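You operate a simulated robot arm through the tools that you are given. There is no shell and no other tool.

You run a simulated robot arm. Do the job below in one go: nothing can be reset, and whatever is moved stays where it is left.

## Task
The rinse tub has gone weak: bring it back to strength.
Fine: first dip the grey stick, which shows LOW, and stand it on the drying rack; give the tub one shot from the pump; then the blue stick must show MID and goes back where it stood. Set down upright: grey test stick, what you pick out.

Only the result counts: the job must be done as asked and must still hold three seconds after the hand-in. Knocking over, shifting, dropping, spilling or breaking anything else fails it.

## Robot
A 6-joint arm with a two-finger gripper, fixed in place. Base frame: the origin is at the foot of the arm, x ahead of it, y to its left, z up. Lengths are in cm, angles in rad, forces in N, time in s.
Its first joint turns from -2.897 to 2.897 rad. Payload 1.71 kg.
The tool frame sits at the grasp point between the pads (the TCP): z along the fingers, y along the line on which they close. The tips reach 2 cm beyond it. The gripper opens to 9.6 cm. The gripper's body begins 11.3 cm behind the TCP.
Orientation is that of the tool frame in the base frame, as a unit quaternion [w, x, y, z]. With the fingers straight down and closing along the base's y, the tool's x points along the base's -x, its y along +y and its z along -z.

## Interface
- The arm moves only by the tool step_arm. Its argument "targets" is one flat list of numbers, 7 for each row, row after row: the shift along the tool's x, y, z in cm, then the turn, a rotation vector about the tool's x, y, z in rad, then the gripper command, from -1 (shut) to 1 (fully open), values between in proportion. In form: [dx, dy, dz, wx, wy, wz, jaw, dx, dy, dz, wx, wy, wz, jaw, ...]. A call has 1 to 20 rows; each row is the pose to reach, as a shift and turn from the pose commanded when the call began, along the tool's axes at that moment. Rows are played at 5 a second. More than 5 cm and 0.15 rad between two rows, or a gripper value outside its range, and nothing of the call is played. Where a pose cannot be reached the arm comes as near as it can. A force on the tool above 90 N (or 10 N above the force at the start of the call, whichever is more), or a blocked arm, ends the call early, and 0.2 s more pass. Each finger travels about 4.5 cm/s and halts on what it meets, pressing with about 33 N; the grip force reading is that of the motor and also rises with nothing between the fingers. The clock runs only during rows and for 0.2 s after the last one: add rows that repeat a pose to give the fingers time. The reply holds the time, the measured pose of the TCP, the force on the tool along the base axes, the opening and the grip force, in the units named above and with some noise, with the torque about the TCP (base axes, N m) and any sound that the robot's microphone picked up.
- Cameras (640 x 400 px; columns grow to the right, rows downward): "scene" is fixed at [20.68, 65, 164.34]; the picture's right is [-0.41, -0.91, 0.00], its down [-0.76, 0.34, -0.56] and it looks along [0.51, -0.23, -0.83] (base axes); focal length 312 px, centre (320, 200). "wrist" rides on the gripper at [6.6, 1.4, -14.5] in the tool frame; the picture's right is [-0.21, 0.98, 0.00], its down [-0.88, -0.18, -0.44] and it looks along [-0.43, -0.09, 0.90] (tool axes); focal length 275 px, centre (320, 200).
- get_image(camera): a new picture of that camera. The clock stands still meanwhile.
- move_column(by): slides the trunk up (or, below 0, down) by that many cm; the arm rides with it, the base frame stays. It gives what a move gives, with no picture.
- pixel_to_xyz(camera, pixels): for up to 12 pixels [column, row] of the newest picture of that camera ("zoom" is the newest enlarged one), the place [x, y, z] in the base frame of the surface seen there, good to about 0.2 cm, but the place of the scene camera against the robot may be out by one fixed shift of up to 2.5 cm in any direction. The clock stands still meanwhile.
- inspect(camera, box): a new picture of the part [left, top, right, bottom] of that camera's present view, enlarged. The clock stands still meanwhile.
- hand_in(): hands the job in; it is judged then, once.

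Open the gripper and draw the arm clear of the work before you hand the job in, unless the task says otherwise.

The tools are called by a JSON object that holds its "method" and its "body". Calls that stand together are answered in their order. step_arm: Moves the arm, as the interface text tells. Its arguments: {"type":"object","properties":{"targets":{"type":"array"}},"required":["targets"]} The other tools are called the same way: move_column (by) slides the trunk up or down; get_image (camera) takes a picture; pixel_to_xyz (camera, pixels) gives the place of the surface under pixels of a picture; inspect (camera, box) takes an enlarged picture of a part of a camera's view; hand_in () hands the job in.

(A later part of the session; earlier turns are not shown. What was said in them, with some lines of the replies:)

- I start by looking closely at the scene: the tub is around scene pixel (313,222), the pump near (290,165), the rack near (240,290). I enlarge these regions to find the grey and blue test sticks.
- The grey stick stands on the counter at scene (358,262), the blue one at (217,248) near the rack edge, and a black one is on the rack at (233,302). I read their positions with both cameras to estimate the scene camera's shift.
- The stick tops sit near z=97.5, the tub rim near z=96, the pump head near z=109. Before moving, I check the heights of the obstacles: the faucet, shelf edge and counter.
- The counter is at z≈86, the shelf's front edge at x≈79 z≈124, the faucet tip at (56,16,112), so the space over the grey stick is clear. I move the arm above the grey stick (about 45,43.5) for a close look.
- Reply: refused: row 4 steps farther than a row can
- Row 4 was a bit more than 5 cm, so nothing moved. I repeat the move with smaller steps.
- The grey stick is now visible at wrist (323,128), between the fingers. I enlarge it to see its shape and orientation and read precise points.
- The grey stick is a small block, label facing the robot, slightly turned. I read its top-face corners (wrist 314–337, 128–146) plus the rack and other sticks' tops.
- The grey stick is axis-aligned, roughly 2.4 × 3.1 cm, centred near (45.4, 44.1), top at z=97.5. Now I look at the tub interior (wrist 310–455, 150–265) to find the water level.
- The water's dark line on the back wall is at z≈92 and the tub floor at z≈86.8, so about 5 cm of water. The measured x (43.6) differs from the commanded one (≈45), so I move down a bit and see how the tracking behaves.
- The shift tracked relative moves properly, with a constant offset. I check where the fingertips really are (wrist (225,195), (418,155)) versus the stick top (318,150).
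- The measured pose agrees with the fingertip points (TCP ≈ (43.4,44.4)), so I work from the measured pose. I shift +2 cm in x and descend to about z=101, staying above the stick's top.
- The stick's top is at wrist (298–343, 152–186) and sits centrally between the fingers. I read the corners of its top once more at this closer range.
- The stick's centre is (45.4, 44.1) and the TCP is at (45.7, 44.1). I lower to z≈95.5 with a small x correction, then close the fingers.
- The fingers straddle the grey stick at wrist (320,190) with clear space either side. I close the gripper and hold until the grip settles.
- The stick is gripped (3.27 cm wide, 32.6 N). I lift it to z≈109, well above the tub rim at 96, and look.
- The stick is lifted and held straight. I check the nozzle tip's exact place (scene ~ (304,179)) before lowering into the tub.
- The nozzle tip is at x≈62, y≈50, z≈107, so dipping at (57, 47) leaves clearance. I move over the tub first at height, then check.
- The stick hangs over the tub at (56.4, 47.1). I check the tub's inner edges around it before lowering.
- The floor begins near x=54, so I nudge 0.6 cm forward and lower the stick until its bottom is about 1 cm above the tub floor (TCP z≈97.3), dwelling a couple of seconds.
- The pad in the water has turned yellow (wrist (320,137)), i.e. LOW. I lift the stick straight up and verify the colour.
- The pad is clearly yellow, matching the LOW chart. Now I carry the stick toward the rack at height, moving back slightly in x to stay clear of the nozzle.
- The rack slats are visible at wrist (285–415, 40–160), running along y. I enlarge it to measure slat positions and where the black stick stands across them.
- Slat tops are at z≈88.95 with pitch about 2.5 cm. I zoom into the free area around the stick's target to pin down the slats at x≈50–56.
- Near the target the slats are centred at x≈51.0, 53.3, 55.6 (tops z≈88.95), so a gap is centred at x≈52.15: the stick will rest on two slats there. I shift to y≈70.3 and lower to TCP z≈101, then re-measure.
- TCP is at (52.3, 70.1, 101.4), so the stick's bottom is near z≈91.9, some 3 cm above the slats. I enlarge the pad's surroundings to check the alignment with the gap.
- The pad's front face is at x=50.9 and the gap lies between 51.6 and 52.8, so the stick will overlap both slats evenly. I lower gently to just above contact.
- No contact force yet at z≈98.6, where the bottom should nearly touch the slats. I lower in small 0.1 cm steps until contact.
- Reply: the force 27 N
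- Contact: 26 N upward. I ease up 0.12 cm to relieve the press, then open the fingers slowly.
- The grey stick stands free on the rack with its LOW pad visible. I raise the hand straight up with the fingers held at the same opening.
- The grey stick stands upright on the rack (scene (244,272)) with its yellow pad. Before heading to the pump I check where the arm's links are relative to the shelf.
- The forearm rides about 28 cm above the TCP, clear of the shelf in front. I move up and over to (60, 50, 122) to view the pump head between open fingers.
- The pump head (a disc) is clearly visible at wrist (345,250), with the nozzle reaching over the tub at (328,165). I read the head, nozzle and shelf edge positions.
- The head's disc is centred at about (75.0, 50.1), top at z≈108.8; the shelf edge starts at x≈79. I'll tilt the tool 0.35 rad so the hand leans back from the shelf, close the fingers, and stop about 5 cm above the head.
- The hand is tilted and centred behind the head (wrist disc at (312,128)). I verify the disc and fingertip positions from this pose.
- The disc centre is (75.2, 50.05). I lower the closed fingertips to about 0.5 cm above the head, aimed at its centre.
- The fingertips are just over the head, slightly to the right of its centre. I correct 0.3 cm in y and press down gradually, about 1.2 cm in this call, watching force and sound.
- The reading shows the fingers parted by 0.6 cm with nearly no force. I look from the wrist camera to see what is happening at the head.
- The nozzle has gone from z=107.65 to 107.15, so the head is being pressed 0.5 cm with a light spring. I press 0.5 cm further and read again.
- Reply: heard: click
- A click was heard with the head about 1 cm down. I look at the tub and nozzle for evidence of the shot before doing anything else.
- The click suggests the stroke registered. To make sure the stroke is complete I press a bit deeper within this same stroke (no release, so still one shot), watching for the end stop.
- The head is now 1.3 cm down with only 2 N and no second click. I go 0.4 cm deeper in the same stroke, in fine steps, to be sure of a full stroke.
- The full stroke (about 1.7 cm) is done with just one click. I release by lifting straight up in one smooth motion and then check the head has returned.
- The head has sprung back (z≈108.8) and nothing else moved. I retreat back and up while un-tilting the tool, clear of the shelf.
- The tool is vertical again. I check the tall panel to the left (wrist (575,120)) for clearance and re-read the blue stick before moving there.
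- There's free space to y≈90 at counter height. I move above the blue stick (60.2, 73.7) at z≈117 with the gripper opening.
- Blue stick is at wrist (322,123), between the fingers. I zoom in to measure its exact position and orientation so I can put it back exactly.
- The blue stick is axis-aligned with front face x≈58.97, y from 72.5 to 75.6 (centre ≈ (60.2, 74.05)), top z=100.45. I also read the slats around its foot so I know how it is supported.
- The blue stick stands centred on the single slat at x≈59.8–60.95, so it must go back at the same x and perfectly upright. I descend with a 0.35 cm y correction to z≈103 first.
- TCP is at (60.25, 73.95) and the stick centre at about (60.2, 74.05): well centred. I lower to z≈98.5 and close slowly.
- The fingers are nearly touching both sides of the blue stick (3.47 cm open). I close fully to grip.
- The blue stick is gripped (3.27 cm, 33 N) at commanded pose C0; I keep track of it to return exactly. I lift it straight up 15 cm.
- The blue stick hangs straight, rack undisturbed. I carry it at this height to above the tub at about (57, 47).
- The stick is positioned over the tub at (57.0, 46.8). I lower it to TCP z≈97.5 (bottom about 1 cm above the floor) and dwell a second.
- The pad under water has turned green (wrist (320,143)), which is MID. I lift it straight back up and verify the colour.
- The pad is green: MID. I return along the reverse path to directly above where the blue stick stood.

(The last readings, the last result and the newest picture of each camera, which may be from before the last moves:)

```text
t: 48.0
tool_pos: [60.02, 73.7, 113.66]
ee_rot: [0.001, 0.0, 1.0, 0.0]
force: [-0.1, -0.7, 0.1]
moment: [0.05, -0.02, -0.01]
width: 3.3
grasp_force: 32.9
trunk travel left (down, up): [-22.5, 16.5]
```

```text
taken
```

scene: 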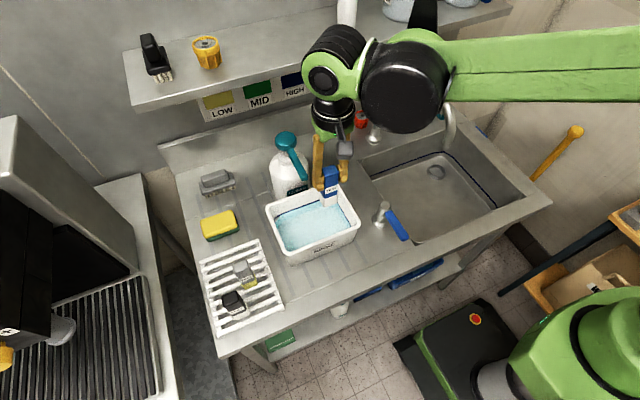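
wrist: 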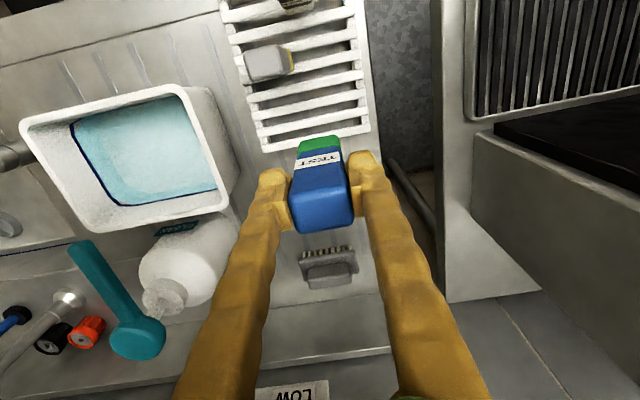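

I'm back above the blue stick's spot. I lower 12.5 cm, stopping about 2.5 cm above contact, to verify the alignment against the original picture.

{"method": "step_arm", "body": {"targets": [0, 0, 4, 0, 0, 0, -1, 0, 0, 8, 0, 0, 0, -1, 0, 0, 11, 0, 0, 0, -1, 0, 0, 12.5, 0, 0, 0, -1, 0, 0, 12.5, 0, 0, 0, -1, 0, 0, 12.5, 0, 0, 0, -1]}}

{"method": "inspect", "body": {"camera": "wrist", "box": [256, 110, 384, 190]}}

{"method": "pixel_to_xyz", "body": {"camera": "zoom", "pixels": [[320, 150], [240, 160], [400, 140], [320, 180], [320, 230], [250, 230], [390, 210], [120, 210], [120, 240], [520, 130], [520, 160]]}}

```text
t: 49.4
tool_pos: [60.11, 73.93, 101.2]
ee_rot: [0.002, 0.0, 1.0, 0.001]
force: [0.0, 0.4, -0.9]
moment: [0.01, -0.01, 0.02]
width: 3.28
grasp_force: 32.9
trunk travel left (down, up): [-22.5, 16.5]
```

```text
5.00 times, centred on (320, 150) of wrist
```

zoom: 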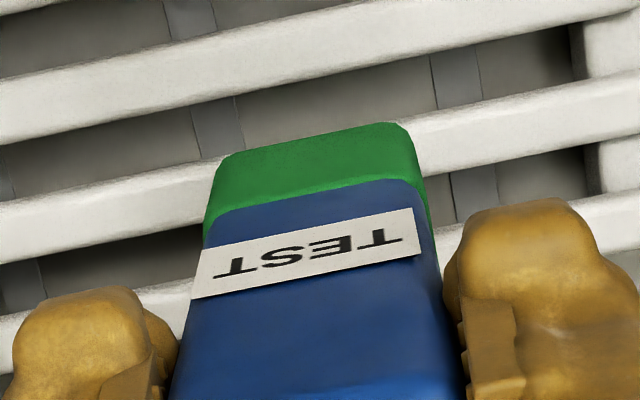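

```text
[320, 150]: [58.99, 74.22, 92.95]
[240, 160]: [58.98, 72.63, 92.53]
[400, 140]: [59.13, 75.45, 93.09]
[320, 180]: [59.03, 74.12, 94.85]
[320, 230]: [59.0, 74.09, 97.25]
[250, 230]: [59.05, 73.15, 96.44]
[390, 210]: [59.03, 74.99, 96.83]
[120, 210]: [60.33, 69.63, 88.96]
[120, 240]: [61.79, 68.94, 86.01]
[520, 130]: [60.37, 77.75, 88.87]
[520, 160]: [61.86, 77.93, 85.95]
```

Compared with the original, x matches and y is about 0.2 cm low (74.2 vs 74.4 at the same pixel). I add 0.2 cm in y and lower to just above contact.

{"method": "step_arm", "body": {"targets": [0, 0.2, 1, 0, 0, 0, -1, 0, 0.2, 1.9, 0, 0, 0, -1, 0, 0.2, 2.2, 0, 0, 0, -1, 0, 0.2, 2.2, 0, 0, 0, -1]}}

{"method": "inspect", "body": {"camera": "wrist", "box": [256, 110, 384, 190]}}

{"method": "pixel_to_xyz", "body": {"camera": "zoom", "pixels": [[320, 150], [240, 160], [400, 140], [320, 180], [320, 230], [250, 230], [390, 210]]}}

```text
t: 50.4
tool_pos: [60.03, 74.0, 99.05]
ee_rot: [0.001, 0.0, 1.0, 0.0]
force: [-0.3, -1.0, -0.2]
moment: [0.0, -0.04, -0.02]
width: 3.26
grasp_force: 33.1
trunk travel left (down, up): [-22.5, 16.5]
```

```text
5.00 times, centred on (320, 150) of wrist
```

zoom: 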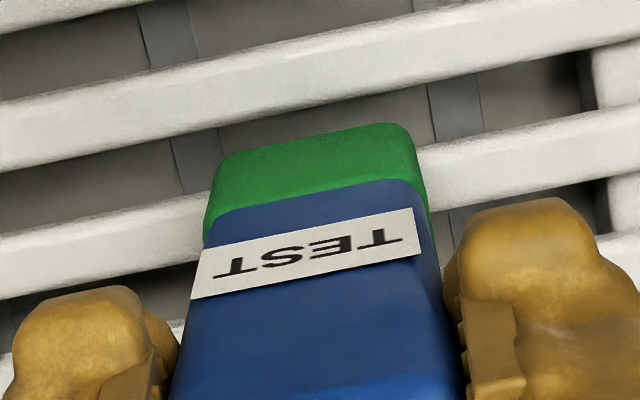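

```text
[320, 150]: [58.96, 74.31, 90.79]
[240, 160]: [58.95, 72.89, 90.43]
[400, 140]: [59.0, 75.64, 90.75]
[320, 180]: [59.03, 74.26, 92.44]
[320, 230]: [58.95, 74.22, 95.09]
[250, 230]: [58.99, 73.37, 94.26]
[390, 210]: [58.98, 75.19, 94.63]
```

The alignment now matches the original within about 0.1 cm. I lower in 0.1 cm steps until I feel contact.

{"method": "step_arm", "body": {"targets": [0, 0, 0.1, 0, 0, 0, -1, 0, 0, 0.2, 0, 0, 0, -1, 0, 0, 0.3, 0, 0, 0, -1, 0, 0, 0.3, 0, 0, 0, -1]}}

```text
t: 51.4
tool_pos: [60.11, 74.17, 98.63]
ee_rot: [0.001, 0.0, 1.0, 0.0]
force: [0.6, -0.4, 3.6]
moment: [-0.01, -0.09, 0.01]
width: 3.28
grasp_force: 33.1
trunk travel left (down, up): [-22.5, 16.5]
```

Light contact of 3.6 N: the stick rests on its slat. I open the fingers slowly.

{"method": "step_arm", "body": {"targets": [0, 0, 0, 0, 0, 0, -0.35, 0, 0, 0, 0, 0, 0, -0.3, 0, 0, 0, 0, 0, 0, -0.25, 0, 0, 0, 0, 0, 0, -0.15, 0, 0, 0, 0, 0, 0, 0, 0, 0, 0, 0, 0, 0, 0.2, 0, 0, 0, 0, 0, 0, 0.4, 0, 0, 0, 0, 0, 0, 0.4]}}

{"method": "get_image", "body": {"camera": "wrist"}}

{"method": "inspect", "body": {"camera": "wrist", "box": [256, 110, 384, 190]}}

{"method": "pixel_to_xyz", "body": {"camera": "zoom", "pixels": [[320, 150], [240, 160], [400, 140], [320, 180], [320, 230], [250, 230], [390, 210]]}}

```text
t: 53.2
tool_pos: [60.02, 74.12, 98.6]
ee_rot: [0.002, 0.0, 1.0, 0.0]
force: [-0.6, 1.1, 0.5]
moment: [0.0, 0.01, 0.0]
width: 6.73
grasp_force: 0.0
trunk travel left (down, up): [-22.5, 16.5]
```

```text
taken
```

wrist: 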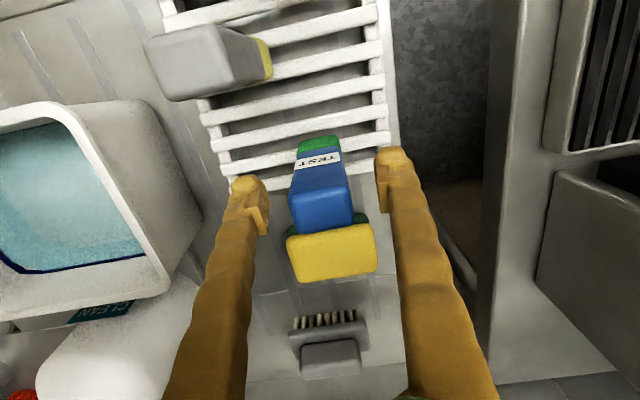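

```text
5.00 times, centred on (320, 150) of wrist
```

zoom: 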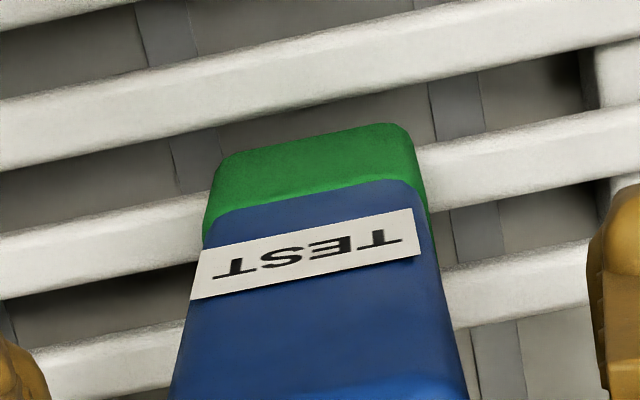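

```text
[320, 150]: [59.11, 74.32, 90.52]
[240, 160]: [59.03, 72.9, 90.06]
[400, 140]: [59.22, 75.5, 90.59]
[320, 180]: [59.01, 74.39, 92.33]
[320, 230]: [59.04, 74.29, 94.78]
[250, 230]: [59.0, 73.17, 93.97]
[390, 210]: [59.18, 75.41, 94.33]
```

The blue stick stands free at the same spot (front face x≈59.05, y centre ≈74). I raise the hand straight up with fingers still, then view.

{"method": "step_arm", "body": {"targets": [0, 0, -1.5, 0, 0, 0, 0.4, 0, 0, -4, 0, 0, 0, 0.4, 0, 0, -8, 0, 0, 0, 0.4, 0, 0, -12, 0, 0, 0, 0.4, 0, 0, -16, 0, 0, 0, 0.4, 0, 0, -19, 0, 0, 0, 0.4, 0, 0, -19, 0, 0, 0, 0.4]}}

{"method": "get_image", "body": {"camera": "wrist"}}

{"method": "inspect", "body": {"camera": "scene", "box": [180, 220, 300, 340]}}

```text
t: 54.8
tool_pos: [60.08, 74.22, 118.12]
ee_rot: [0.001, 0.0, 1.0, 0.0]
force: [-0.3, 0.0, 0.7]
moment: [0.01, 0.01, 0.02]
width: 6.73
grasp_force: 0.0
trunk travel left (down, up): [-22.5, 16.5]
```

```text
taken
```

wrist: 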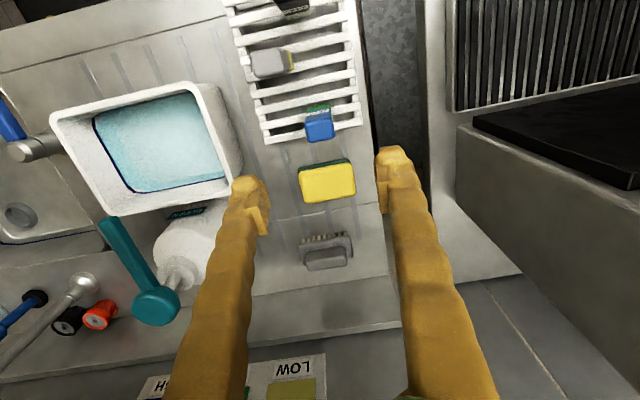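

```text
3.33 times, centred on (240, 280) of scene
```

zoom: 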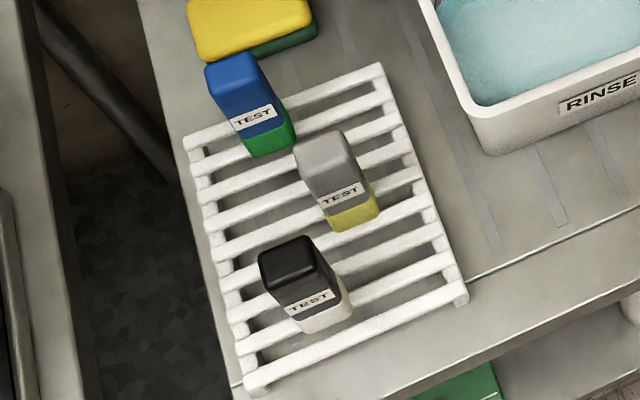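

All three sticks stand upright on the rack: blue with green pad, grey with yellow pad. I draw the arm back to near its starting pose with the gripper open.

{"method": "step_arm", "body": {"targets": [1, -1, -3, 0, 0, 0, 0.5, 2, -4, -6, 0, 0, 0, 0.7, 3.5, -8, -7, 0, 0, 0, 1, 5, -12, -7, 0, 0, 0, 1, 6, -16.5, -7, 0, 0, 0, 1, 7, -21, -7, 0, 0, 0, 1, 8, -25.5, -7, 0, 0, 0, 1, 9, -30, -7, 0, 0, 0, 1, 10, -34.5, -7, 0, 0, 0, 1, 11, -39, -7, 0, 0, 0, 1, 12, -43.5, -7, 0, 0, 0, 1, 13, -47, -7, 0, 0, 0, 1, 14, -50, -7, 0, 0, 0, 1, 14, -50, -7, 0, 0, 0, 1, 14, -50, -7, 0, 0, 0, 1]}}

{"method": "get_image", "body": {"camera": "scene"}}

{"method": "inspect", "body": {"camera": "scene", "box": [180, 120, 380, 245]}}

{"method": "inspect", "body": {"camera": "scene", "box": [180, 220, 380, 345]}}

```text
t: 58.0
tool_pos: [45.88, 23.79, 124.53]
ee_rot: [0.002, 0.001, 1.0, 0.0]
force: [0.7, 0.1, -0.6]
moment: [0.01, 0.01, -0.01]
width: 9.6
grasp_force: 0.0
trunk travel left (down, up): [-22.5, 16.5]
```

```text
taken
```

scene: 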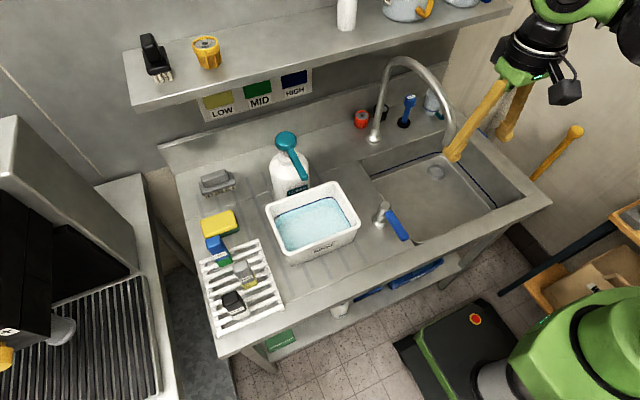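

```text
3.20 times, centred on (280, 182) of scene
```

zoom: 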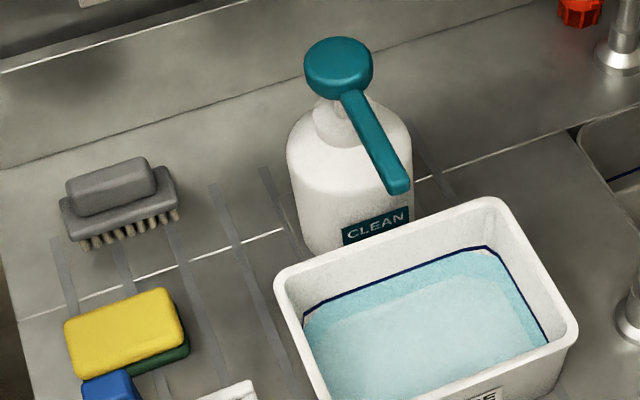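

```text
3.20 times, centred on (280, 282) of scene
```

zoom: 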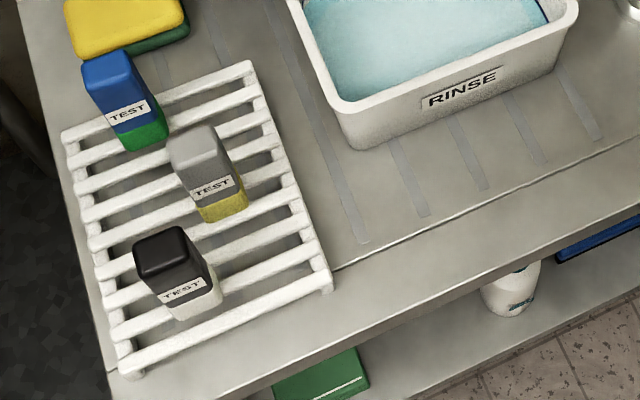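

Everything is in place: the blue stick shows green (MID) on its old spot at scene (219,250) and the grey stick shows yellow (LOW) upright on the rack. The pump and tub are where they were and the arm is clear with the gripper open, so I hand in.

{"method": "hand_in", "body": {}}

```text
The job is handed in.
```

The rinse tub is back to strength: after one shot from the pump, the blue stick reads MID (green). I've handed the job in; no verdict came back.

- **Grey stick:** it showed LOW (yellow) when dipped. It now stands upright on the drying rack, resting on two slats between the blue and black sticks.
- **Pump:** I pressed it once, all in one stroke of about 1.7 cm. There was a single click, and the head sprang back when I let go.
- **Blue stick:** it is back upright where it stood on the rack, within about 0.2 cm.

In the last pictures the tub, the pump bottle, the black stick and the other items on the counter had not moved. The gripper is open and the arm is back near its starting position.
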